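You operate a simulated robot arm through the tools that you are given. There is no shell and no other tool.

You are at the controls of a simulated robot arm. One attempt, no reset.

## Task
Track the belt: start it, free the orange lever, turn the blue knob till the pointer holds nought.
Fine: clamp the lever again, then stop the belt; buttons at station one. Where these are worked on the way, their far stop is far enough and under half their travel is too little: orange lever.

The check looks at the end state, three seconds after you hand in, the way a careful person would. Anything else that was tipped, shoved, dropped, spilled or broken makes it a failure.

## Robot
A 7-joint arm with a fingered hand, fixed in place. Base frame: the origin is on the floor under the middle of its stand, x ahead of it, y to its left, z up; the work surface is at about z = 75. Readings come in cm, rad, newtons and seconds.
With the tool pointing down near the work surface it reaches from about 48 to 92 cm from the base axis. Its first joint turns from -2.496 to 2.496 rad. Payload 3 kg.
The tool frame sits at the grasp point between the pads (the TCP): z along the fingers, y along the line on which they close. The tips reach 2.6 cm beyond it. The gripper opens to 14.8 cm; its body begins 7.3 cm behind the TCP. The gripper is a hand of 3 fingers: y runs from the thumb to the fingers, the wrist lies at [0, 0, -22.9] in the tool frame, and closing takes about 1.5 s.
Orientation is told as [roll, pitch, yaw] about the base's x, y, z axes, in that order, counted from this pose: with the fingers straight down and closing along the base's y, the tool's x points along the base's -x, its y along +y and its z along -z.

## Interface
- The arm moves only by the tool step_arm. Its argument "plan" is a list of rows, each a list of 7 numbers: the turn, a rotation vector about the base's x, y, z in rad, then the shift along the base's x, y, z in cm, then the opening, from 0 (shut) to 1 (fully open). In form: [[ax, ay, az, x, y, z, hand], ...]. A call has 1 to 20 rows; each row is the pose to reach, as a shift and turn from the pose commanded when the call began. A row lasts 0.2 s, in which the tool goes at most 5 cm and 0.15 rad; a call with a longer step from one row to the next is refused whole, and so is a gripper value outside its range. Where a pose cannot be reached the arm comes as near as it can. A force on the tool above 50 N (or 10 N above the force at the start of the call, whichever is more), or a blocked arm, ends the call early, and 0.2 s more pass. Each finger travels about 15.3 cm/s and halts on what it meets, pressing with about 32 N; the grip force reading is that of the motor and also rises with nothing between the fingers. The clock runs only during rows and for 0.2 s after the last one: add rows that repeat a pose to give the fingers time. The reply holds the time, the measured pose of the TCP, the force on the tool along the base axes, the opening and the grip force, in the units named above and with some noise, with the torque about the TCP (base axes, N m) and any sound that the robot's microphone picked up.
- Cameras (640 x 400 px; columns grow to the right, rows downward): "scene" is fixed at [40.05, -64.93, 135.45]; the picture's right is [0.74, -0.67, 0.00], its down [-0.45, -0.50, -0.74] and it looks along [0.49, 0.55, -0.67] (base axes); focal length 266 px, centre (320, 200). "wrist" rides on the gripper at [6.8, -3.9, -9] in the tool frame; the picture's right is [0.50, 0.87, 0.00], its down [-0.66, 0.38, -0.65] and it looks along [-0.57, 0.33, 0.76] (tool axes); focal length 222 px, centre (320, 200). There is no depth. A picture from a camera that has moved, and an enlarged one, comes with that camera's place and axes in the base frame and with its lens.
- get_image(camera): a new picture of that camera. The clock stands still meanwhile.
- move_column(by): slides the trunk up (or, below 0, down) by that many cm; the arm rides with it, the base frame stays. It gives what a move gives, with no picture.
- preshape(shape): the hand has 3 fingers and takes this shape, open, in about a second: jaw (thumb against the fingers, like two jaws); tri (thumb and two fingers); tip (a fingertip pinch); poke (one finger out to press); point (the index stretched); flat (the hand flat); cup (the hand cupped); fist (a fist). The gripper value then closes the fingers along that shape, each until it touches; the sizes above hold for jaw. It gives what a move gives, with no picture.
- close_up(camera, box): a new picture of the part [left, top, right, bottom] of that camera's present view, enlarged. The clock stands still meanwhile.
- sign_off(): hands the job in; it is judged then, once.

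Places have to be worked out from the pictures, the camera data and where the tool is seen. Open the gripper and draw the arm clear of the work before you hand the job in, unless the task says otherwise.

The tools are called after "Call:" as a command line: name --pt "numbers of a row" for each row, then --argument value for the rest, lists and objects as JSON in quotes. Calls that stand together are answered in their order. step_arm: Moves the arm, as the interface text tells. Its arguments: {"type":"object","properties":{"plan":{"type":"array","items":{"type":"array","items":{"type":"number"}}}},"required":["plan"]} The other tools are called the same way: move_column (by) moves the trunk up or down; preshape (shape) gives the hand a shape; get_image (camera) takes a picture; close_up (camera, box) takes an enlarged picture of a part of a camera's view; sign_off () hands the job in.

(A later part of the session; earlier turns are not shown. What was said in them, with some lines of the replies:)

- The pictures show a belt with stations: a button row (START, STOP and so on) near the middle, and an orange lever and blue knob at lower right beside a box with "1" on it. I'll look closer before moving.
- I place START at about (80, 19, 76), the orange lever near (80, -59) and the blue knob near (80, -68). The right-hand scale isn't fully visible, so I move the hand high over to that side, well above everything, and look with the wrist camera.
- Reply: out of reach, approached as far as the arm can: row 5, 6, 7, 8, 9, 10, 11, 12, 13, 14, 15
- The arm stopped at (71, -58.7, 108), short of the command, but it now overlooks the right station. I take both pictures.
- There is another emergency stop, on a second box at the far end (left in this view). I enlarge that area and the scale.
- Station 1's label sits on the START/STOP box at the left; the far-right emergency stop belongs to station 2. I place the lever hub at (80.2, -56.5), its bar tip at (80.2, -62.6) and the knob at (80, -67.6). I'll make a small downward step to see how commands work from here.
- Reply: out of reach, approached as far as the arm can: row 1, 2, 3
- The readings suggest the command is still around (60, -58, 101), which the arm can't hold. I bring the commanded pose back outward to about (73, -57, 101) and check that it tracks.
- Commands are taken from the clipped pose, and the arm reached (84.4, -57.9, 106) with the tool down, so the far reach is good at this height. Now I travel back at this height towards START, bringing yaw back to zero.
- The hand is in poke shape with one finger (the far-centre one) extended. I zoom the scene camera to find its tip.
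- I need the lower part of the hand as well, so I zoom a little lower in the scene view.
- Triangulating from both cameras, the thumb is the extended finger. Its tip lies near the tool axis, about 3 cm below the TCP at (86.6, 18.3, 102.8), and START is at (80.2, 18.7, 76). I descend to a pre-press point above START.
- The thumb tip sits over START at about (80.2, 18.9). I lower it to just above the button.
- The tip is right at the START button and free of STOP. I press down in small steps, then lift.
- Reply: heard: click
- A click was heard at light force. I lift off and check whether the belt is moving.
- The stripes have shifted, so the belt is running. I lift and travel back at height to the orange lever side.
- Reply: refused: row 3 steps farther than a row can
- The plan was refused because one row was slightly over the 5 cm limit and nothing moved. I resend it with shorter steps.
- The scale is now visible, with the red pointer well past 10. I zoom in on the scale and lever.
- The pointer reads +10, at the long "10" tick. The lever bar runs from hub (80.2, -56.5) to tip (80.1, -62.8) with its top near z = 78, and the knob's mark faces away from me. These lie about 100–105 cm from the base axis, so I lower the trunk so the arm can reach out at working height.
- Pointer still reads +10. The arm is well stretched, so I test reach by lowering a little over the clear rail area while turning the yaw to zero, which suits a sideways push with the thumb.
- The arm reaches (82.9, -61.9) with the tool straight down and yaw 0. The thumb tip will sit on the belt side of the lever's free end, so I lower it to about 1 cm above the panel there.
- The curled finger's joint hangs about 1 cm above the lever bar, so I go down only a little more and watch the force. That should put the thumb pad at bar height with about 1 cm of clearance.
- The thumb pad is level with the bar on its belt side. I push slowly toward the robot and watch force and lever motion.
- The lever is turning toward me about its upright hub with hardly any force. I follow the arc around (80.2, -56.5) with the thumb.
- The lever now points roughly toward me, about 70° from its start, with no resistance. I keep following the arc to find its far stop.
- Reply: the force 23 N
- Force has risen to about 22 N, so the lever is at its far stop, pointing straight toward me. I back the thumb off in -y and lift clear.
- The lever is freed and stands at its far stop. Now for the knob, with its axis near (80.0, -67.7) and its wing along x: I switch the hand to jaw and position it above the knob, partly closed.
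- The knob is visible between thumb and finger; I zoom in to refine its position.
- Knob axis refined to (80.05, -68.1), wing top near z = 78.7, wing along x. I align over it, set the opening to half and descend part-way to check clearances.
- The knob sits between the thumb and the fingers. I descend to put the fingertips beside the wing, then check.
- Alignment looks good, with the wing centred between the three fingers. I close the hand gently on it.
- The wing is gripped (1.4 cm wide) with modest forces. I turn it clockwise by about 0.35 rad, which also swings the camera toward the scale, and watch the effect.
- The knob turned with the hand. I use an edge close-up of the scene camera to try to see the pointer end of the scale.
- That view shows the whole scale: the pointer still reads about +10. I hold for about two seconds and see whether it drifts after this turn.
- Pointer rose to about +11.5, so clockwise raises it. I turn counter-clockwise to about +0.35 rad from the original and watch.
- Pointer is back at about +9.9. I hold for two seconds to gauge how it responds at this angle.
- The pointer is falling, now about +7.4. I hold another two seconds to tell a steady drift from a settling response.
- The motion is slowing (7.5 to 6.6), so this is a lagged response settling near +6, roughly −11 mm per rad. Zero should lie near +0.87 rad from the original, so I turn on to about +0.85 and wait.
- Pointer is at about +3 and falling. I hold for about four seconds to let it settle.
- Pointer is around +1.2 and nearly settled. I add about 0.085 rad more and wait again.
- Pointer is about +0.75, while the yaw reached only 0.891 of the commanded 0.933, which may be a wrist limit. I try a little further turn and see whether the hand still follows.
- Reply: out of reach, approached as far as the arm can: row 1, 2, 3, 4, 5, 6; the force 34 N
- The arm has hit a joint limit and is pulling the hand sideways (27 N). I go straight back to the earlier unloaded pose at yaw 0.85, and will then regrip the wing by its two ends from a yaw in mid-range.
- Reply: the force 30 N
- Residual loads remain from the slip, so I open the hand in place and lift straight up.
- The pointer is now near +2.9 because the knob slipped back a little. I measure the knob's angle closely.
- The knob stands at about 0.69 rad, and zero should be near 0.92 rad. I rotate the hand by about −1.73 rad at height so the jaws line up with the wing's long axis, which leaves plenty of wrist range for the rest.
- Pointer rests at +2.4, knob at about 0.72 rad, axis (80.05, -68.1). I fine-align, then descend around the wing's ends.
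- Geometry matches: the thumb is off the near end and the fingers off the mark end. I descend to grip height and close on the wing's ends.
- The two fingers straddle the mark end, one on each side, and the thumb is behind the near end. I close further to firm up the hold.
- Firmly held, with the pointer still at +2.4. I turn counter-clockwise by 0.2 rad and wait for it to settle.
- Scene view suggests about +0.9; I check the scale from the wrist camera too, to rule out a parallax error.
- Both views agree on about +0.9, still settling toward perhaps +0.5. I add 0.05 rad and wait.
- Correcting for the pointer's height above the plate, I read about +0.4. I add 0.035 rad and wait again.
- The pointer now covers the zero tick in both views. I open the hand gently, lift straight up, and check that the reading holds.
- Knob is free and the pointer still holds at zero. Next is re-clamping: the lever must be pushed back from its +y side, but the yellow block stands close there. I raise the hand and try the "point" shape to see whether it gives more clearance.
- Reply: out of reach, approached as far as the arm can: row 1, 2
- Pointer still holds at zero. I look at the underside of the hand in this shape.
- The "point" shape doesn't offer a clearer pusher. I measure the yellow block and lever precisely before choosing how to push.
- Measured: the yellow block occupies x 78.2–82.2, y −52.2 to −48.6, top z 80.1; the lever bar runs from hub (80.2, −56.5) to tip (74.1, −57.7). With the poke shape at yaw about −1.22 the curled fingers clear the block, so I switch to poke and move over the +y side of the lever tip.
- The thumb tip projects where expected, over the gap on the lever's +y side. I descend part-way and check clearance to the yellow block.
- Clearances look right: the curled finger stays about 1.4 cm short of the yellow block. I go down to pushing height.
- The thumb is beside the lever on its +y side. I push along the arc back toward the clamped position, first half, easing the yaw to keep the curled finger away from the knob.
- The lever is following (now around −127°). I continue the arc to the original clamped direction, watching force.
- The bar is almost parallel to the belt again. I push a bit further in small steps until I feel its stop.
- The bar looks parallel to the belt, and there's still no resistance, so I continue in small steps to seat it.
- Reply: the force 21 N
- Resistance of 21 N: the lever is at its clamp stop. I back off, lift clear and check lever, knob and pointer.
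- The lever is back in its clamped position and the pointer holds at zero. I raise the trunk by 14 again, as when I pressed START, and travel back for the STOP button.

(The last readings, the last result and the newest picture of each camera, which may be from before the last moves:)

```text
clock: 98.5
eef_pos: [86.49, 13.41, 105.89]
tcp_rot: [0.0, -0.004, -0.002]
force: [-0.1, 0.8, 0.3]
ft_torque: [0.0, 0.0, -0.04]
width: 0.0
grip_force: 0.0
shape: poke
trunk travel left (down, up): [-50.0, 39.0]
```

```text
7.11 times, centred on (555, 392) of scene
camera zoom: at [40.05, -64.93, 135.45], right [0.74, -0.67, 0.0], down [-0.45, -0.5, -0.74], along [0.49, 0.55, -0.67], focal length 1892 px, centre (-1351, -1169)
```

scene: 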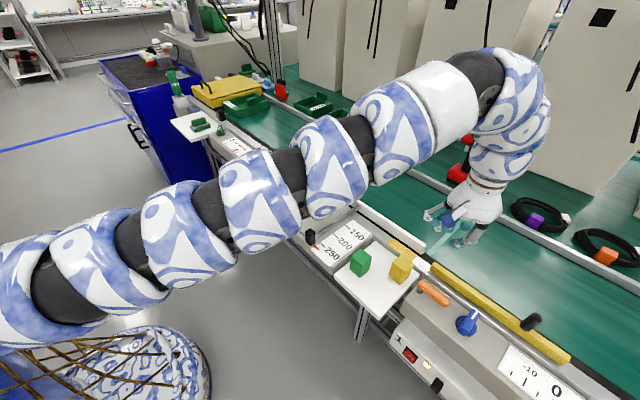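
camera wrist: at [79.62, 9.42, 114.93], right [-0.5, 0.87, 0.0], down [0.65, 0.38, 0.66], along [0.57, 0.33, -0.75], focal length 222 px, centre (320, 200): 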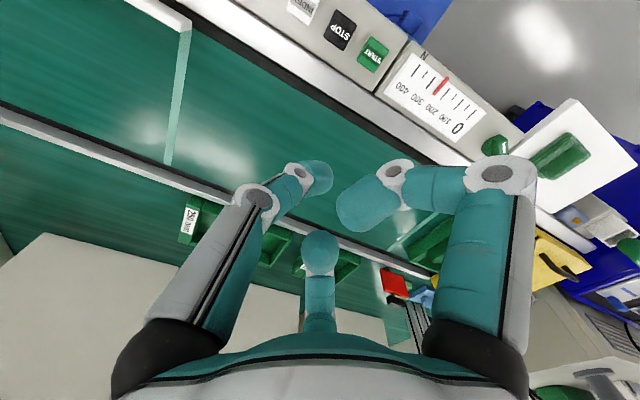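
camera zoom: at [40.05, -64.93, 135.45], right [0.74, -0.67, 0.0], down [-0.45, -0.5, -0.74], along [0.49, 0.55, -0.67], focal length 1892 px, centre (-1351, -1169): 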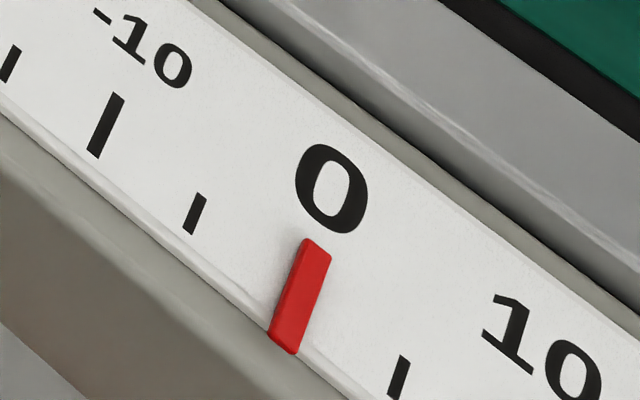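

Pointer still at zero. I place STOP at about (80.1, 13.0, 76) and descend to a pre-press point above it.

Call:
step_arm --pt "0 0 0 -0.5 -0.3 -4 1" --pt "0 0 0 -1.5 -0.6 -8 1" --pt "0 0 0 -3.5 -0.9 -12 1" --pt "0 0 0 -5.5 -1.2 -15.5 1" --pt "0 0 0 -6.5 -1.2 -18.5 1" --pt "0 0 0 -6.5 -1.2 -20 1" --pt "0 0 0 -6.5 -1.2 -20 1"

Call:
get_image --camera "wrist"

Call:
close_up --camera "scene" --box '[208, 120, 336, 200]'

```text
clock: 100.1
eef_pos: [79.98, 12.15, 85.94]
tcp_rot: [0.0, -0.005, -0.002]
force: [0.5, 0.0, -0.2]
ft_torque: [-0.01, -0.01, 0.0]
width: 0.0
grip_force: 0.2
shape: poke
trunk travel left (down, up): [-50.0, 39.0]
```

```text
taken
camera wrist: at [73.24, 8.18, 94.89], right [-0.5, 0.87, 0.0], down [0.65, 0.38, 0.66], along [0.57, 0.33, -0.75], focal length 222 px, centre (320, 200)
```

wrist: 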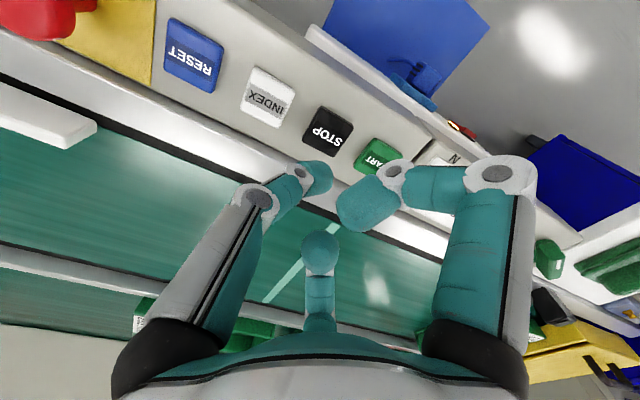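

```text
5.00 times, centred on (272, 160) of scene
camera zoom: at [40.05, -64.93, 135.45], right [0.74, -0.67, 0.0], down [-0.45, -0.5, -0.74], along [0.49, 0.55, -0.67], focal length 1330 px, centre (560, 400)
```

zoom: 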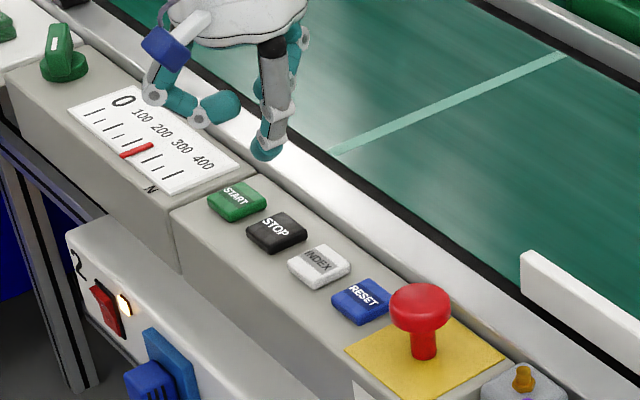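

The geometry relative to STOP is the same as it was for START. I lower to just above the button and check.

Call:
step_arm --pt "0 0 0 0 -0.1 -2.5 1" --pt "0 0 0 0 -0.2 -5 1" --pt "0 0 0 0 -0.2 -6.1 1" --pt "0 0 0 0 -0.2 -6.1 1"

Call:
close_up --camera "scene" --box '[220, 125, 316, 185]'

```text
clock: 101.1
eef_pos: [80.11, 11.98, 79.83]
tcp_rot: [-0.002, -0.002, -0.002]
force: [-0.5, 0.1, 1.0]
ft_torque: [-0.02, 0.01, -0.01]
width: 0.0
grip_force: 0.0
shape: poke
trunk travel left (down, up): [-50.0, 39.0]
```

```text
6.67 times, centred on (268, 155) of scene
camera zoom: at [40.05, -64.93, 135.45], right [0.74, -0.67, 0.0], down [-0.45, -0.5, -0.74], along [0.49, 0.55, -0.67], focal length 1774 px, centre (667, 500)
```

zoom: 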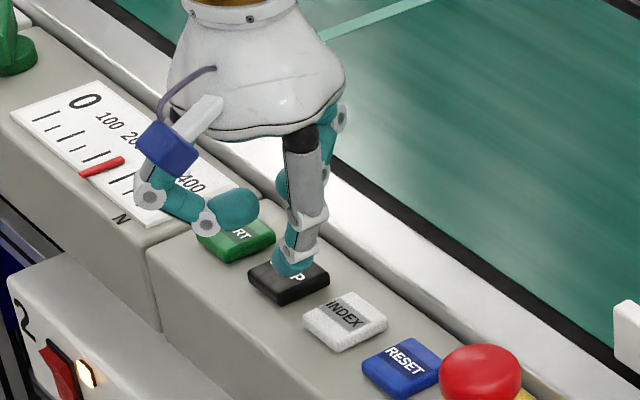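

The thumb tip is on STOP and clear of the other buttons. I press in small steps.

Call:
step_arm --pt "0 0 0 0 0 -0.4 1" --pt "0 0 0 0 0 -0.8 1" --pt "0 0 0 0 0 -1.1 1" --pt "0 0 0 0 0 -1.4 1"

```text
clock: 102.1
eef_pos: [80.0, 12.07, 78.53]
tcp_rot: [0.0, -0.004, -0.002]
force: [-0.1, -0.8, 3.6]
ft_torque: [0.01, -0.01, -0.04]
width: 0.0
grip_force: 0.0
shape: poke
trunk travel left (down, up): [-50.0, 39.0]
heard: click
```

A click was heard. I lift off and verify that the belt has stopped and the pointer stays at zero.

Call:
step_arm --pt "0 0 0 0 0 2 1" --pt "0 0 0 0 0 6 1" --pt "0 0 0 0 0 10 1" --pt "0 0 0 0.5 0 14 1" --pt "0 0 0 1 0 17 1"

Call:
get_image --camera "scene"

Call:
close_up --camera "scene" --box '[510, 385, 600, 400]'

```text
clock: 103.3
eef_pos: [80.94, 11.95, 95.51]
tcp_rot: [0.001, -0.004, -0.002]
force: [0.2, 0.0, -0.1]
ft_torque: [-0.03, -0.01, 0.02]
width: 0.0
grip_force: 0.1
shape: poke
trunk travel left (down, up): [-50.0, 39.0]
```

```text
taken
```

scene: 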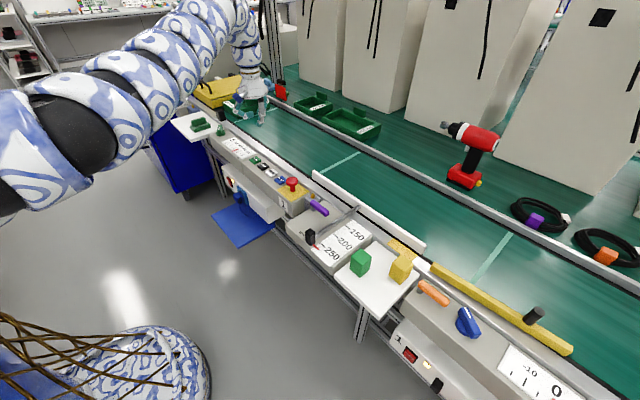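

```text
7.11 times, centred on (555, 392) of scene
camera zoom: at [40.05, -64.93, 135.45], right [0.74, -0.67, 0.0], down [-0.45, -0.5, -0.74], along [0.49, 0.55, -0.67], focal length 1892 px, centre (-1351, -1169)
```

zoom: 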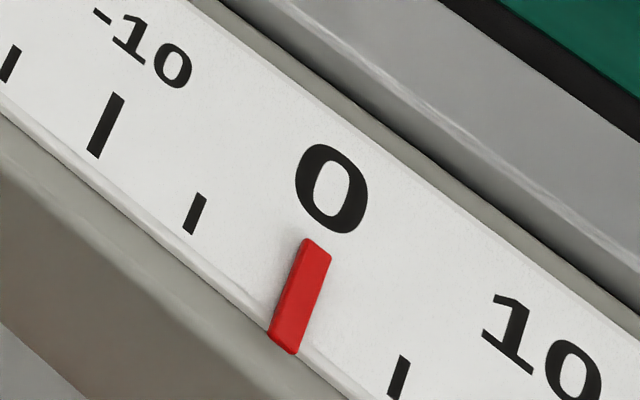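

Stripe positions are noted at (340, 160) and (490, 255). I retract to the starting pose, open the hand to jaw, and then compare the stripes to confirm the belt is still.

Call:
step_arm --pt "0 0 0 2.5 -1 3.5 1" --pt "0 0 0 5 -3 7 1" --pt "0 0 0 7 -5 10.5 1" --pt "0 0 0 8.5 -9 11.3 1" --pt "0 0 0 9.3 -13 11.3 1" --pt "0 0 0 9.3 -13 11.3 1"

Call:
preshape --shape "jaw"

Call:
get_image --camera "scene"

Call:
close_up --camera "scene" --box '[510, 385, 600, 400]'

Call:
close_up --camera "scene" --box '[380, 240, 620, 400]'

Call:
close_up --camera "scene" --box '[200, 110, 360, 220]'

```text
clock: 104.7
eef_pos: [90.31, -0.76, 106.84]
tcp_rot: [0.002, -0.003, 0.001]
force: [-0.5, 0.5, -0.3]
ft_torque: [-0.02, 0.04, 0.01]
width: 0.0
grip_force: 0.2
shape: poke
trunk travel left (down, up): [-50.0, 39.0]
```

```text
clock: 105.6
eef_pos: [90.22, -0.82, 106.89]
tcp_rot: [-0.001, -0.002, -0.001]
force: [0.1, 0.1, -0.3]
ft_torque: [-0.01, -0.01, -0.02]
width: 14.82
grip_force: 0.0
shape: jaw
trunk travel left (down, up): [-50.0, 39.0]
```

```text
taken
```

scene: 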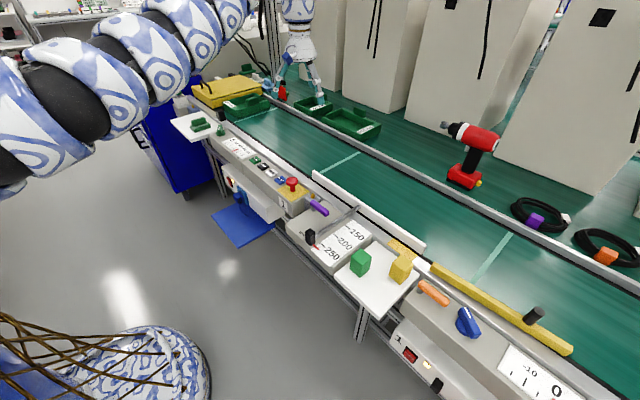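

```text
7.11 times, centred on (555, 392) of scene
camera zoom: at [40.05, -64.93, 135.45], right [0.74, -0.67, 0.0], down [-0.45, -0.5, -0.74], along [0.49, 0.55, -0.67], focal length 1892 px, centre (-1351, -1169)
```

zoom: 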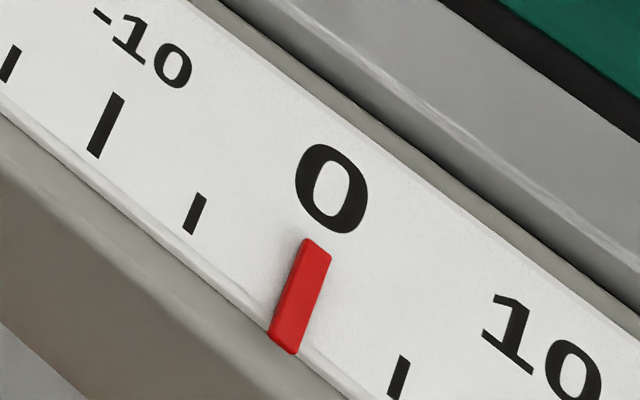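

```text
2.50 times, centred on (500, 320) of scene
camera zoom: at [40.05, -64.93, 135.45], right [0.74, -0.67, 0.0], down [-0.45, -0.5, -0.74], along [0.49, 0.55, -0.67], focal length 665 px, centre (-130, -100)
```

zoom: 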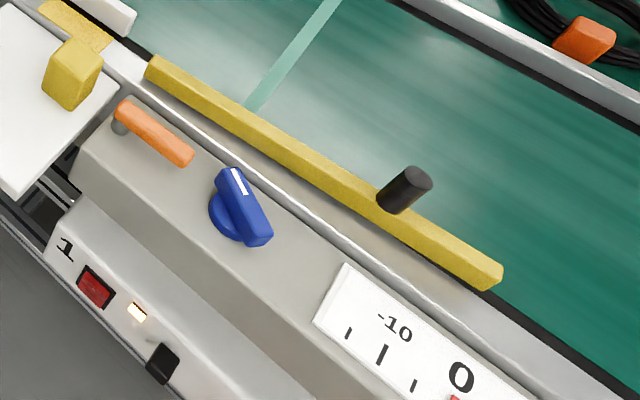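

```text
3.64 times, centred on (280, 165) of scene
camera zoom: at [40.05, -64.93, 135.45], right [0.74, -0.67, 0.0], down [-0.45, -0.5, -0.74], along [0.49, 0.55, -0.67], focal length 968 px, centre (466, 327)
```

zoom: 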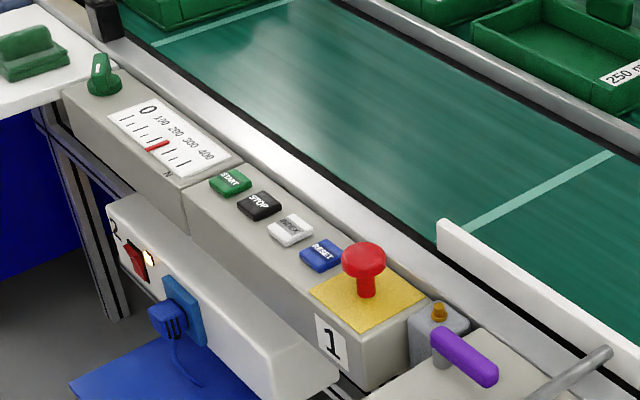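

Belt stopped (stripes unchanged) and the pointer is at zero, but I notice the yellow bar with the black post beside the belt now sits at a slight angle compared with the first picture. I examine it closely.

Call:
close_up --camera "scene" --box '[500, 290, 596, 370]'

Call:
close_up --camera "scene" --box '[415, 245, 543, 325]'

Call:
close_up --camera "wrist" --box '[0, 0, 320, 200]'

```text
5.00 times, centred on (548, 330) of scene
camera zoom: at [40.05, -64.93, 135.45], right [0.74, -0.67, 0.0], down [-0.45, -0.5, -0.74], along [0.49, 0.55, -0.67], focal length 1330 px, centre (-820, -450)
```

zoom: 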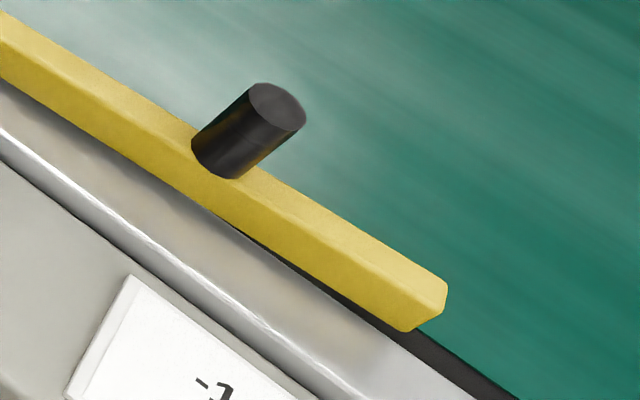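

```text
5.00 times, centred on (479, 285) of scene
camera zoom: at [40.05, -64.93, 135.45], right [0.74, -0.67, 0.0], down [-0.45, -0.5, -0.74], along [0.49, 0.55, -0.67], focal length 1330 px, centre (-475, -225)
```

zoom: 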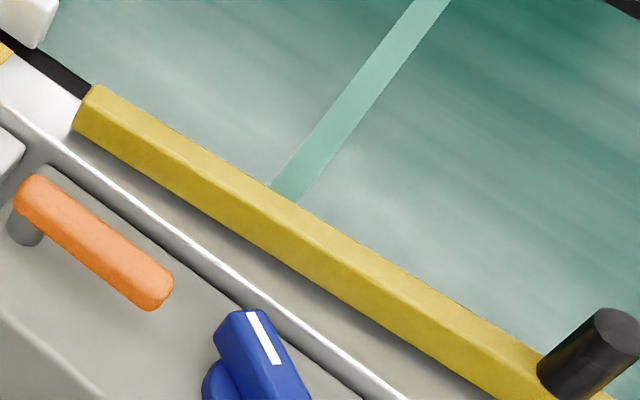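

```text
2.00 times, centred on (160, 100) of wrist
camera zoom: at [83.52, -4.81, 115.78], right [-0.5, 0.87, 0.0], down [0.65, 0.38, 0.66], along [0.57, 0.33, -0.75], focal length 444 px, centre (640, 400)
```

zoom: 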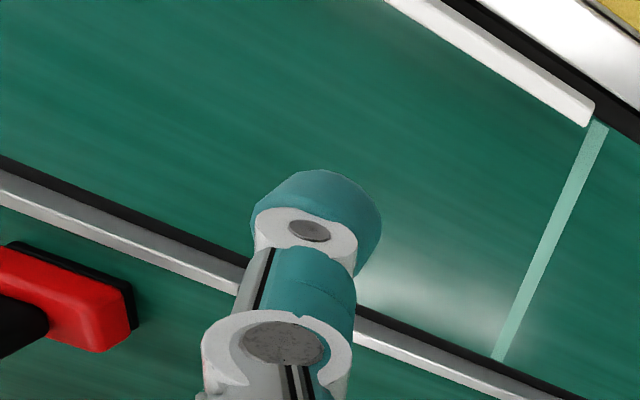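

The belt is stopped and everything asked for is set. But the yellow swing bar (black handle, hinged at its left end) was nudged about 2 cm outward at its free end by my hand during the second knob grip, so I want to set it back where it was. I close the jaw as a compact peg and travel back at height.

Call:
step_arm --pt "0 0 -0.08 0 -4.3 0 0.8" --pt "0 0 -0.17 0 -8.8 0 0.6" --pt "0 0 -0.26 0 -13.3 0 0.4" --pt "0 0 -0.35 0 -17.8 0 0.2" --pt "0 0 -0.44 0 -22.3 0 0" --pt "0 0 -0.53 0 -26.8 0 0" --pt "0 0 -0.62 -0.5 -31.3 0 0" --pt "0 0 -0.71 -1 -35.8 0 0" --pt "0 0 -0.8 -1.5 -40.3 0 0" --pt "0 0 -0.89 -2.2 -44.8 0 0" --pt "0 0 -0.98 -3 -49.3 0 0" --pt "0 0 -1.07 -4 -53.5 0 0" --pt "0 0 -1.15 -4.5 -55.2 0 0" --pt "0 0 -1.15 -4.5 -55.2 0 0"

Call:
get_image --camera "wrist"

```text
clock: 108.6
eef_pos: [85.76, -56.2, 106.68]
tcp_rot: [-0.001, -0.004, -1.153]
force: [0.3, -0.5, -0.3]
ft_torque: [0.01, 0.0, 0.01]
width: 0.0
grip_force: 32.3
shape: jaw
trunk travel left (down, up): [-50.0, 39.0]
```

```text
taken
camera wrist: at [79.4, -51.67, 115.69], right [0.59, 0.81, 0.0], down [0.61, -0.44, 0.66], along [0.53, -0.39, -0.75], focal length 222 px, centre (320, 200)
```

wrist: 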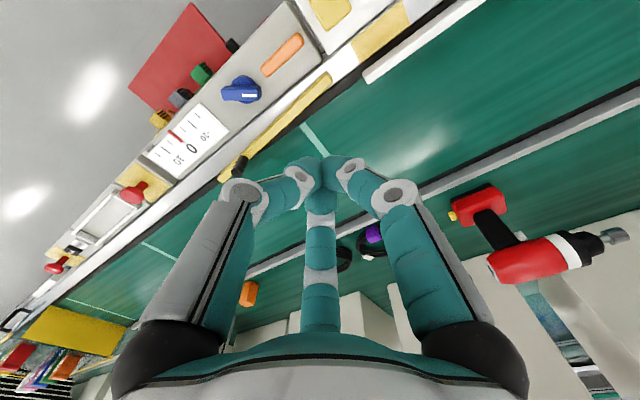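

I have a good oblique view of the bar from here; I zoom in to triangulate its position and height.

Call:
close_up --camera "wrist" --box '[210, 70, 370, 190]'

Call:
close_up --camera "scene" --box '[425, 255, 489, 295]'

Call:
close_up --camera "scene" --box '[520, 305, 584, 365]'

```text
3.33 times, centred on (290, 130) of wrist
camera zoom: at [79.4, -51.67, 115.69], right [0.59, 0.81, 0.0], down [0.61, -0.44, 0.66], along [0.53, -0.39, -0.75], focal length 740 px, centre (420, 433)
```

zoom: 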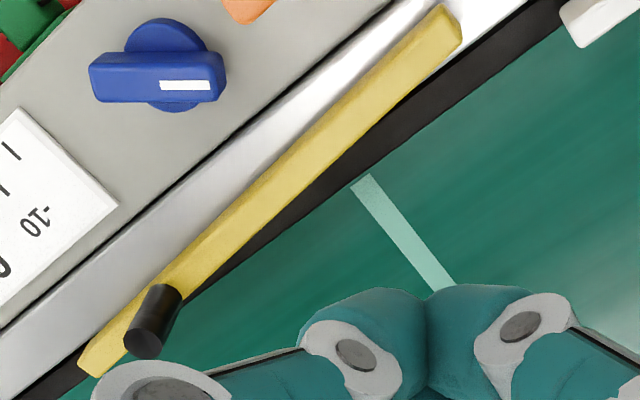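

```text
10.00 times, centred on (457, 275) of scene
camera zoom: at [40.05, -64.93, 135.45], right [0.74, -0.67, 0.0], down [-0.45, -0.5, -0.74], along [0.49, 0.55, -0.67], focal length 2661 px, centre (-1050, -550)
```

zoom: 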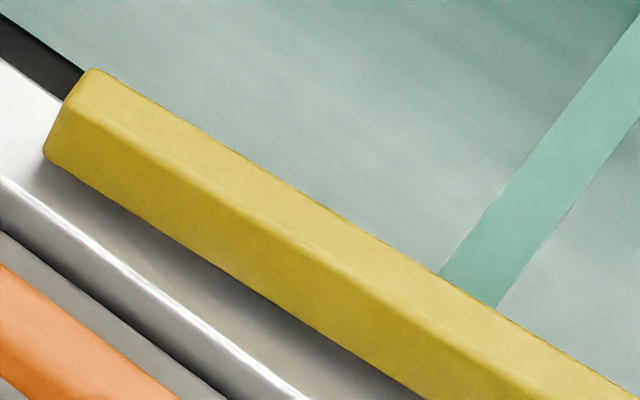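

```text
6.67 times, centred on (552, 335) of scene
camera zoom: at [40.05, -64.93, 135.45], right [0.74, -0.67, 0.0], down [-0.45, -0.5, -0.74], along [0.49, 0.55, -0.67], focal length 1774 px, centre (-1227, -700)
```

zoom: 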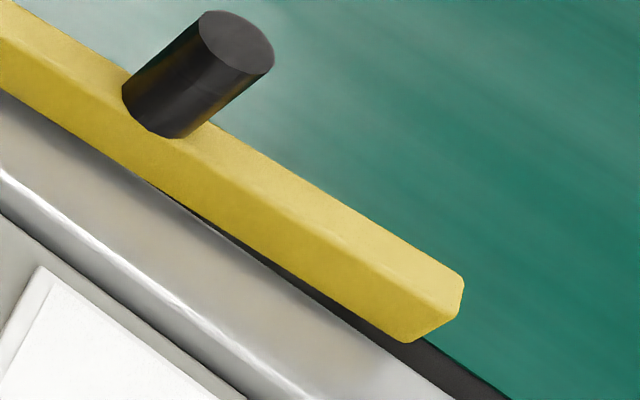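

The bar's hinge end is at (86.7, −55.4), its free end at (89.0, −83.8) versus x ≈ 86.9 originally, with its top at z ≈ 78.7. I lower the trunk by 14, then tilt the closed hand outward so it can reach the belt side of the bar.

Call:
move_column --by -14

Call:
step_arm --pt "-0.04 -0.057 0 1 -1.5 0 0" --pt "-0.08 -0.114 0 2 -3 0 0" --pt "-0.12 -0.171 0 3 -4.7 0 0" --pt "-0.16 -0.228 0 4 -6.4 0 0" --pt "-0.203 -0.285 0 5 -8 0 0" --pt "-0.203 -0.285 0 5.6 -9 -1 0" --pt "-0.203 -0.285 0 5.6 -9 -1 0"

Call:
get_image --camera "wrist"

Call:
close_up --camera "scene" --box '[400, 190, 592, 310]'

```text
clock: 110.3
eef_pos: [85.79, -56.2, 92.72]
tcp_rot: [0.0, -0.004, -1.153]
force: [0.0, -0.1, -0.3]
ft_torque: [-0.02, -0.01, -0.02]
width: 0.0
grip_force: 31.5
shape: jaw
trunk travel left (down, up): [-36.0, 53.0]
```

```text
clock: 111.9
eef_pos: [91.38, -65.27, 91.63]
tcp_rot: [0.182, -0.305, -1.182]
force: [-0.1, -0.3, 0.1]
ft_torque: [-0.03, 0.0, -0.01]
width: 0.0
grip_force: 32.0
shape: jaw
trunk travel left (down, up): [-36.0, 53.0]
```

```text
taken
camera wrist: at [82.89, -59.14, 97.46], right [0.59, 0.81, 0.0], down [0.39, -0.29, 0.88], along [0.71, -0.51, -0.48], focal length 222 px, centre (320, 200)
```

wrist: 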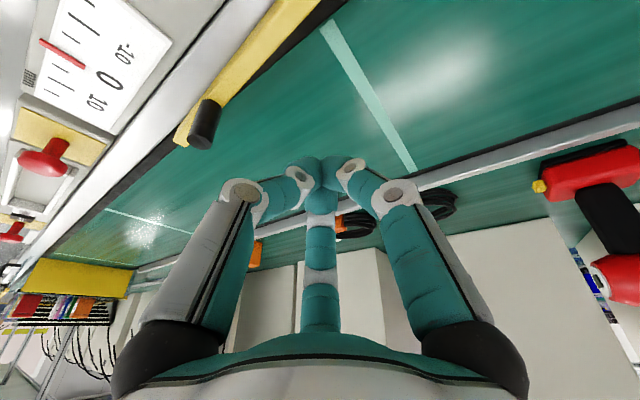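

```text
3.33 times, centred on (496, 250) of scene
camera zoom: at [40.05, -64.93, 135.45], right [0.74, -0.67, 0.0], down [-0.45, -0.5, -0.74], along [0.49, 0.55, -0.67], focal length 887 px, centre (-267, 33)
```

zoom: 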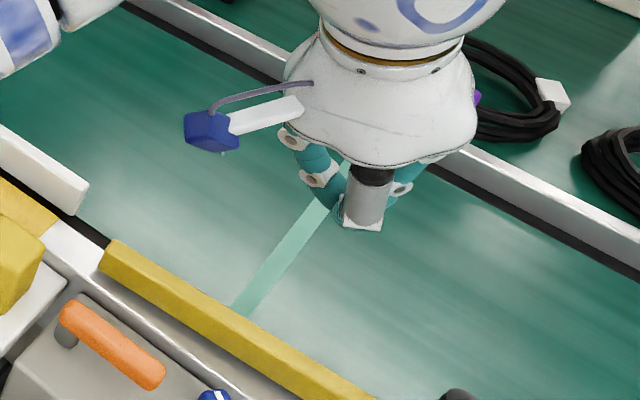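

Reached with no problem. I lower the closed fingers on the belt side of the bar in two stages.

Call:
step_arm --pt "0 0 0 0 0 -3 0" --pt "0 0 0 0 0 -6 0" --pt "0 0 0 0 0 -8.5 0" --pt "0 0 0 0 0 -8.5 0"

Call:
get_image --camera "wrist"

Call:
close_up --camera "scene" --box '[420, 230, 580, 330]'

```text
clock: 112.9
eef_pos: [91.34, -65.04, 83.23]
tcp_rot: [0.183, -0.303, -1.181]
force: [0.4, 0.3, -0.1]
ft_torque: [0.02, 0.0, 0.03]
width: 0.0
grip_force: 31.9
shape: jaw
trunk travel left (down, up): [-36.0, 53.0]
```

```text
taken
camera wrist: at [82.87, -59.08, 88.98], right [0.59, 0.81, 0.0], down [0.39, -0.28, 0.88], along [0.71, -0.51, -0.48], focal length 222 px, centre (320, 200)
```

wrist: 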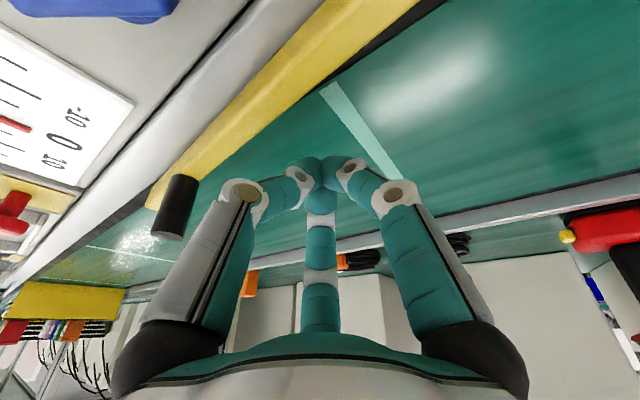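

```text
4.00 times, centred on (500, 280) of scene
camera zoom: at [40.05, -64.93, 135.45], right [0.74, -0.67, 0.0], down [-0.45, -0.5, -0.74], along [0.49, 0.55, -0.67], focal length 1064 px, centre (-400, -120)
```

zoom: 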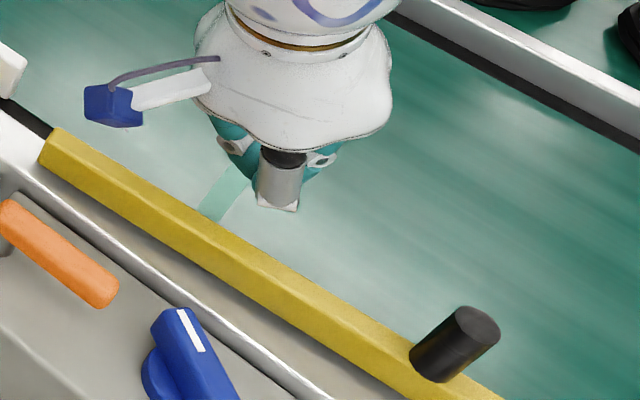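

Clear of the bar. I lower to working height with the tips about 2 cm above the belt.

Call:
step_arm --pt "0 0 0 0 -0.2 -1 0" --pt "0 0 0 0 -0.2 -2 0" --pt "0 0 0 0 -0.2 -2.9 0" --pt "0 0 0 0 -0.2 -2.9 0"

Call:
get_image --camera "wrist"

Call:
close_up --camera "scene" --box '[440, 240, 568, 320]'

```text
clock: 113.9
eef_pos: [91.38, -65.41, 80.22]
tcp_rot: [0.184, -0.304, -1.181]
force: [0.1, -1.3, 0.2]
ft_torque: [0.0, 0.01, 0.03]
width: 0.0
grip_force: 32.2
shape: jaw
trunk travel left (down, up): [-36.0, 53.0]
```

```text
taken
camera wrist: at [82.85, -59.35, 86.1], right [0.59, 0.81, 0.0], down [0.39, -0.29, 0.88], along [0.71, -0.51, -0.48], focal length 222 px, centre (320, 200)
```

wrist: 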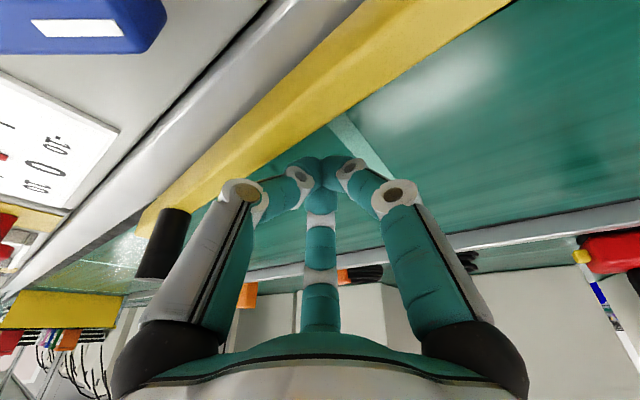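

```text
5.00 times, centred on (504, 280) of scene
camera zoom: at [40.05, -64.93, 135.45], right [0.74, -0.67, 0.0], down [-0.45, -0.5, -0.74], along [0.49, 0.55, -0.67], focal length 1330 px, centre (-600, -200)
```

zoom: 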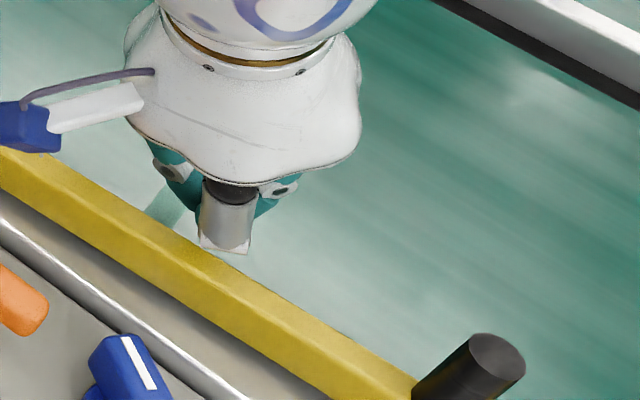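

No contact yet. I move slowly toward the bar, checking force.

Call:
step_arm --pt "0 0 0 -0.4 0 0 0" --pt "0 0 0 -0.8 0 0 0" --pt "0 0 0 -1.2 0 0 0" --pt "0 0 0 -1.5 0 0 0"

Call:
close_up --camera "scene" --box '[440, 240, 568, 320]'

Call:
close_up --camera "scene" --box '[500, 290, 596, 370]'

```text
clock: 114.9
eef_pos: [89.79, -65.43, 80.29]
tcp_rot: [0.185, -0.303, -1.18]
force: [0.6, -0.1, 4.0]
ft_torque: [-0.04, 0.06, 0.04]
width: 0.0
grip_force: 31.7
shape: jaw
trunk travel left (down, up): [-36.0, 53.0]
```

```text
5.00 times, centred on (504, 280) of scene
camera zoom: at [40.05, -64.93, 135.45], right [0.74, -0.67, 0.0], down [-0.45, -0.5, -0.74], along [0.49, 0.55, -0.67], focal length 1330 px, centre (-600, -200)
```

zoom: 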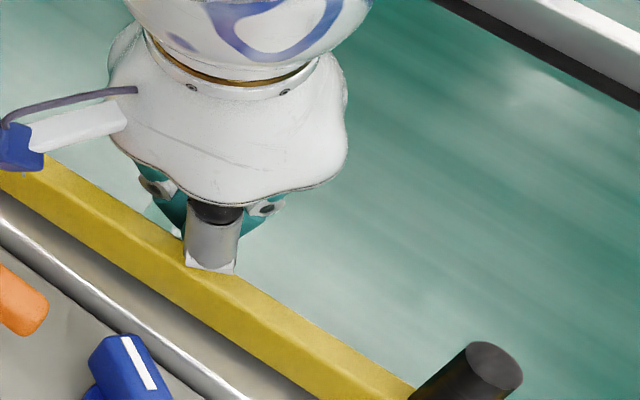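

```text
5.00 times, centred on (548, 330) of scene
camera zoom: at [40.05, -64.93, 135.45], right [0.74, -0.67, 0.0], down [-0.45, -0.5, -0.74], along [0.49, 0.55, -0.67], focal length 1330 px, centre (-820, -450)
```

zoom: 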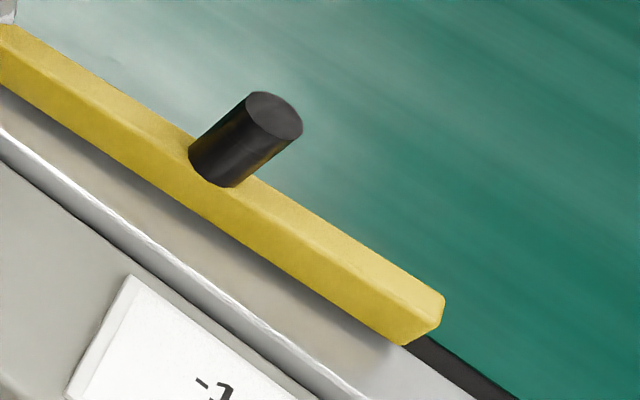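

The bar is coming back: its free end is now about half-way to the original position. I continue in smaller steps.

Call:
step_arm --pt "0 0 0 -0.15 0 0 0" --pt "0 0 0 -0.3 0 0 0" --pt "0 0 0 -0.3 0 0 0"

Call:
close_up --camera "scene" --box '[500, 290, 596, 370]'

Call:
close_up --camera "scene" --box '[380, 240, 620, 400]'

```text
clock: 115.7
eef_pos: [89.53, -65.47, 80.34]
tcp_rot: [0.186, -0.303, -1.179]
force: [0.2, -0.3, 5.4]
ft_torque: [-0.04, 0.05, 0.02]
width: 0.0
grip_force: 31.8
shape: jaw
trunk travel left (down, up): [-36.0, 53.0]
```

```text
5.00 times, centred on (548, 330) of scene
camera zoom: at [40.05, -64.93, 135.45], right [0.74, -0.67, 0.0], down [-0.45, -0.5, -0.74], along [0.49, 0.55, -0.67], focal length 1330 px, centre (-820, -450)
```

zoom: 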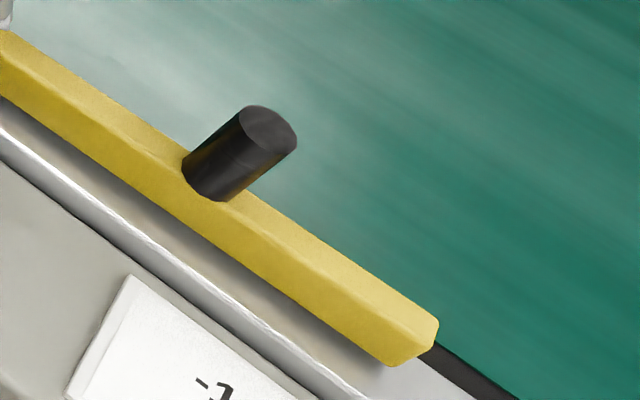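

```text
2.50 times, centred on (500, 320) of scene
camera zoom: at [40.05, -64.93, 135.45], right [0.74, -0.67, 0.0], down [-0.45, -0.5, -0.74], along [0.49, 0.55, -0.67], focal length 665 px, centre (-130, -100)
```

zoom: 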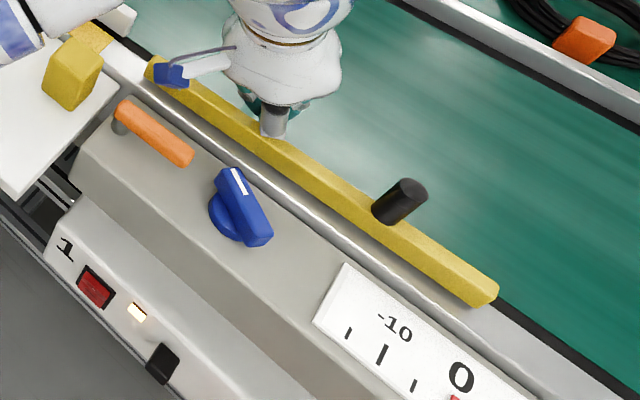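

Nearly there: the free end is within about 0.5 cm of its original place. I continue in 1 mm steps, looking for its rest stop.

Call:
step_arm --pt "0 0 0 -0.1 0 0 0" --pt "0 0 0 -0.2 0 0 0" --pt "0 0 0 -0.2 0 0 0"

Call:
close_up --camera "scene" --box '[500, 290, 596, 370]'

Call:
close_up --camera "scene" --box '[380, 240, 620, 400]'

```text
clock: 116.5
eef_pos: [89.38, -65.39, 80.35]
tcp_rot: [0.183, -0.303, -1.181]
force: [3.2, 0.0, 3.4]
ft_torque: [0.0, 0.01, 0.0]
width: 0.01
grip_force: 32.1
shape: jaw
trunk travel left (down, up): [-36.0, 53.0]
```

```text
5.00 times, centred on (548, 330) of scene
camera zoom: at [40.05, -64.93, 135.45], right [0.74, -0.67, 0.0], down [-0.45, -0.5, -0.74], along [0.49, 0.55, -0.67], focal length 1330 px, centre (-820, -450)
```

zoom: 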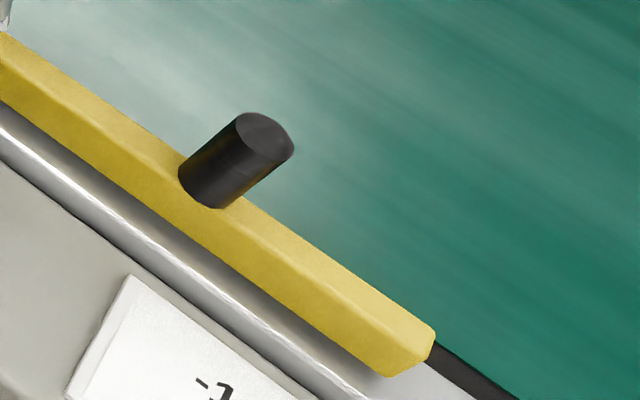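

```text
2.50 times, centred on (500, 320) of scene
camera zoom: at [40.05, -64.93, 135.45], right [0.74, -0.67, 0.0], down [-0.45, -0.5, -0.74], along [0.49, 0.55, -0.67], focal length 665 px, centre (-130, -100)
```

zoom: 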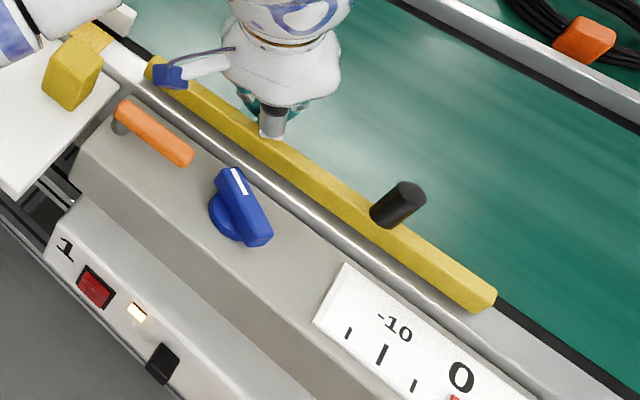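

This now looks the same as the first picture, and force is starting to rise. I give one more small nudge to confirm it rests on its stop.

Call:
step_arm --pt "0 0 0 -0.08 0 0 0" --pt "0 0 0 -0.15 0 0 0" --pt "0 0 0 -0.15 0 0 0"

Call:
close_up --camera "scene" --box '[500, 290, 596, 370]'

```text
clock: 117.3
eef_pos: [89.19, -65.38, 80.4]
tcp_rot: [0.184, -0.303, -1.179]
force: [4.3, 1.1, 5.3]
ft_torque: [-0.05, 0.06, 0.02]
width: 0.0
grip_force: 31.7
shape: jaw
trunk travel left (down, up): [-36.0, 53.0]
```

```text
5.00 times, centred on (548, 330) of scene
camera zoom: at [40.05, -64.93, 135.45], right [0.74, -0.67, 0.0], down [-0.45, -0.5, -0.74], along [0.49, 0.55, -0.67], focal length 1330 px, centre (-820, -450)
```

zoom: 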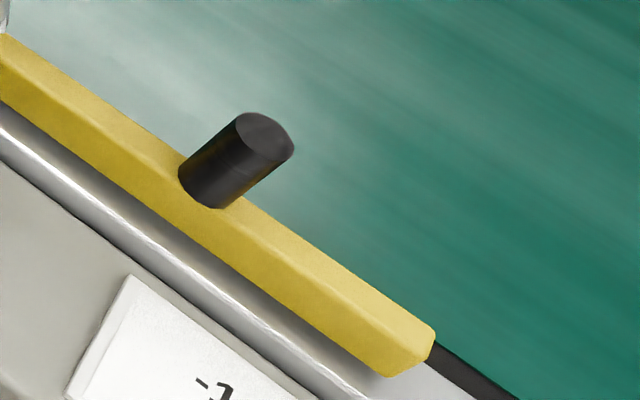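

The bar hasn't moved further while force rose, so it's against its rest stop in its original position. I back away toward the belt, lift, and take the tilt out.

Call:
step_arm --pt "0 0 0 0.8 0 0 0" --pt "0 0 0 2 0 0.3 0" --pt "0 0 0 2.3 0 3 0" --pt "0 0 0 2.3 0 7 0" --pt "0 0 0 2.3 0.3 11 0" --pt "0 0 0 1 2 12 0" --pt "0 0 0 0 4 12 0"

Call:
close_up --camera "scene" --box '[380, 240, 620, 400]'

Call:
close_up --camera "scene" --box '[510, 385, 600, 400]'

```text
clock: 118.9
eef_pos: [89.17, -61.39, 92.39]
tcp_rot: [0.184, -0.304, -1.18]
force: [0.3, -0.2, -0.4]
ft_torque: [-0.01, -0.03, 0.01]
width: 0.0
grip_force: 32.3
shape: jaw
trunk travel left (down, up): [-36.0, 53.0]
```

```text
2.50 times, centred on (500, 320) of scene
camera zoom: at [40.05, -64.93, 135.45], right [0.74, -0.67, 0.0], down [-0.45, -0.5, -0.74], along [0.49, 0.55, -0.67], focal length 665 px, centre (-130, -100)
```

zoom: 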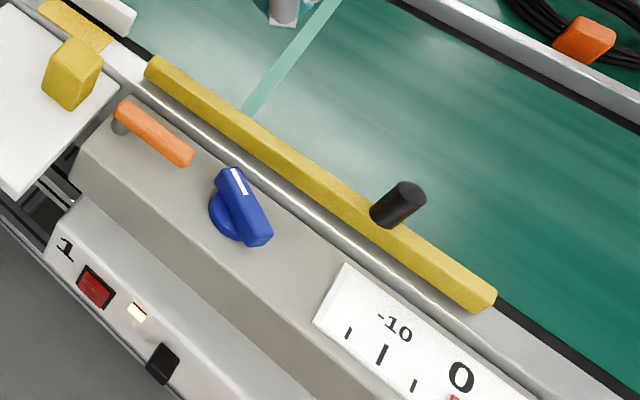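

```text
7.11 times, centred on (555, 392) of scene
camera zoom: at [40.05, -64.93, 135.45], right [0.74, -0.67, 0.0], down [-0.45, -0.5, -0.74], along [0.49, 0.55, -0.67], focal length 1892 px, centre (-1351, -1169)
```

zoom: 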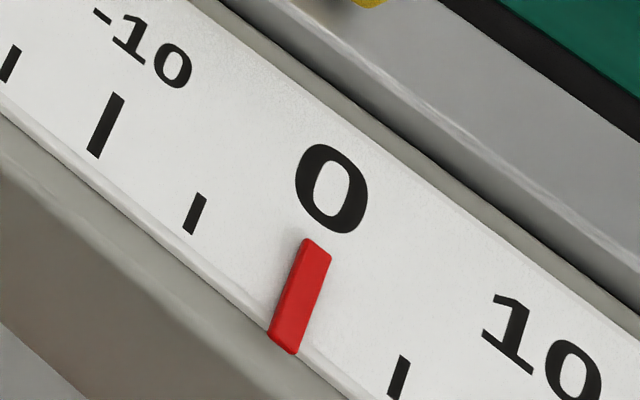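

The bar now matches the first picture and the pointer stays at zero. I take the tilt out, raise the trunk and return to the start pose with the hand opened.

Call:
step_arm --pt "0.04 0.057 0 -0.6 1 0 0" --pt "0.08 0.114 0 -1.3 2 0 0" --pt "0.12 0.171 0 -2 3 0 0" --pt "0.16 0.228 0 -2.7 4 0 0" --pt "0.203 0.285 0 -3.4 5 0 0" --pt "0.203 0.285 0 -3.4 5 0 0"

Call:
move_column --by 14

```text
clock: 120.3
eef_pos: [85.79, -56.36, 92.23]
tcp_rot: [-0.001, -0.002, -1.153]
force: [0.4, -1.3, 0.0]
ft_torque: [0.01, 0.02, 0.01]
width: 0.01
grip_force: 32.0
shape: jaw
trunk travel left (down, up): [-36.0, 53.0]
```

```text
clock: 122.0
eef_pos: [85.88, -56.4, 106.23]
tcp_rot: [-0.001, -0.004, -1.151]
force: [0.7, -0.7, 0.0]
ft_torque: [0.0, -0.03, -0.01]
width: 0.02
grip_force: 32.3
shape: jaw
trunk travel left (down, up): [-50.0, 39.0]
```

The tool is vertical again at (85.9, −56.4, 106). I retrace the path home and open the hand there.

Call:
step_arm --pt "0 0 0.09 1 4 0 0" --pt "0 0 0.18 2 8.3 0 0" --pt "0 0 0.27 2.8 12.8 0 0" --pt "0 0 0.36 3.4 17.3 0 0" --pt "0 0 0.45 4 21.8 0 0" --pt "0 0 0.54 4.4 26.3 0 0" --pt "0 0 0.63 4.4 30.8 0 0" --pt "0 0 0.72 4.4 35.3 0 0" --pt "0 0 0.81 4.4 39.8 0 0" --pt "0 0 0.9 4.4 44.3 0 0" --pt "0 0 0.99 4.4 48.8 0 0.2" --pt "0 0 1.08 4.4 53 0.3 0.5" --pt "0 0 1.15 4.4 55 0.5 0.8" --pt "0 0 1.15 4.4 55 0.5 1" --pt "0 0 1.15 4.4 55 0.5 1" --pt "0 0 1.15 4.4 55 0.5 1"

Call:
get_image --camera "scene"

Call:
close_up --camera "scene" --box '[380, 240, 620, 400]'

Call:
close_up --camera "scene" --box '[270, 170, 430, 290]'

Call:
close_up --camera "scene" --box '[480, 385, 640, 400]'

```text
clock: 125.4
eef_pos: [90.28, -1.35, 106.83]
tcp_rot: [-0.001, -0.003, -0.002]
force: [0.2, 0.0, -1.0]
ft_torque: [0.01, 0.01, 0.03]
width: 14.75
grip_force: 0.1
shape: jaw
trunk travel left (down, up): [-50.0, 39.0]
```

```text
taken
```

scene: 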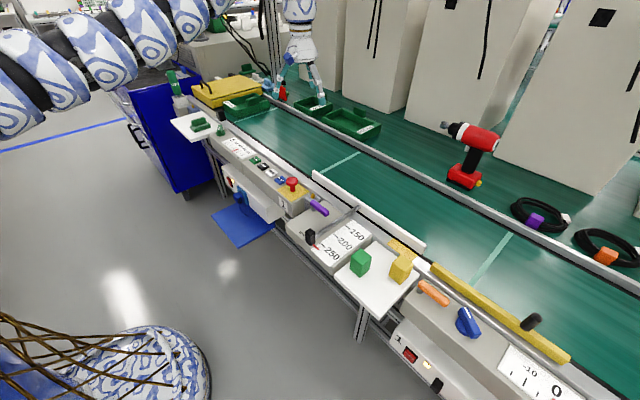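

```text
2.50 times, centred on (500, 320) of scene
camera zoom: at [40.05, -64.93, 135.45], right [0.74, -0.67, 0.0], down [-0.45, -0.5, -0.74], along [0.49, 0.55, -0.67], focal length 665 px, centre (-130, -100)
```

zoom: 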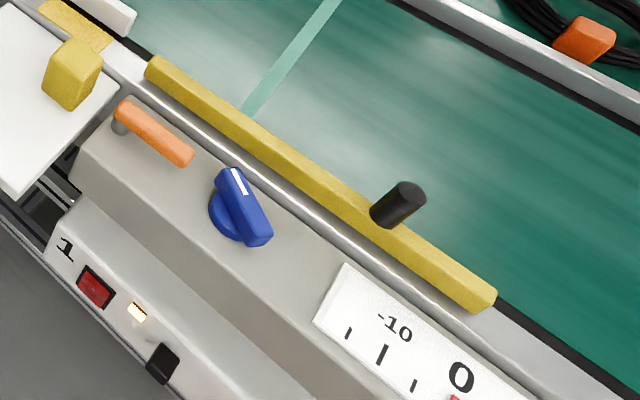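

```text
3.33 times, centred on (350, 230) of scene
camera zoom: at [40.05, -64.93, 135.45], right [0.74, -0.67, 0.0], down [-0.45, -0.5, -0.74], along [0.49, 0.55, -0.67], focal length 887 px, centre (220, 100)
```

zoom: 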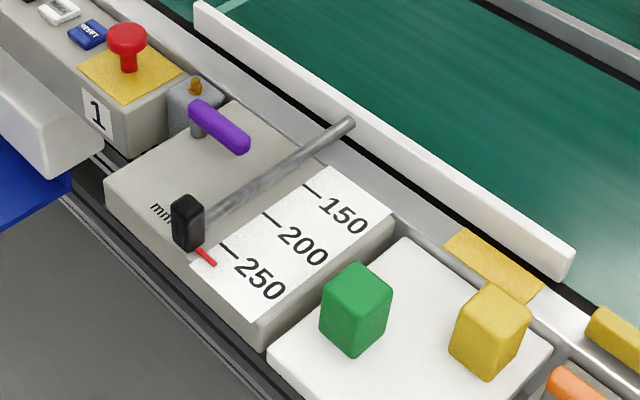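

```text
4.00 times, centred on (560, 392) of scene
camera zoom: at [40.05, -64.93, 135.45], right [0.74, -0.67, 0.0], down [-0.45, -0.5, -0.74], along [0.49, 0.55, -0.67], focal length 1064 px, centre (-640, -570)
```

zoom: 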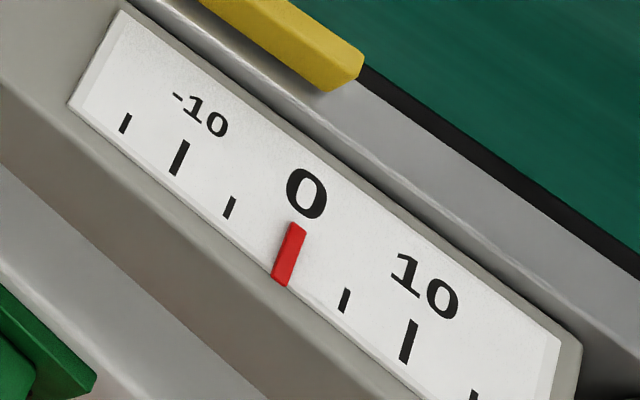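

The belt is stopped with its stripes unchanged and the lever is clamped. The pointer reads zero, and the yellow bar and blocks are where they were in the first pictures. The hand is open and the arm is back at its start pose, so I hand in.

Call:
sign_off

```text
The job is handed in.
```

The belt is tracked: it ran, the blue knob was turned until the pointer held at nought, and the belt is now stopped. I handed the job in with the orange lever clamped, the hand open and the arm clear.

- **Start:** I pressed START at station one and heard a click. The belt stripes moved afterwards.
- **Lever freed:** I swung the orange lever round to its far stop.
- **Knob:** The pointer began at about +10. I turned the knob roughly 55° counter-clockwise, waiting for the pointer to settle each time. It then stayed on the zero mark after I let go.
- **Lever clamped:** I pushed the lever back until it met its stop, in its original position.
- **Stop:** I pressed STOP at station one and heard a click. The stripes have not moved since, and the pointer still reads nought.

**Yellow bar:** while gripping the knob, my hand nudged the yellow swing bar beside the belt about 2 cm outward at its free end. After stopping the belt I pushed it back against its rest stop, and it now matches the first pictures. Nothing else looked disturbed in the final pictures.
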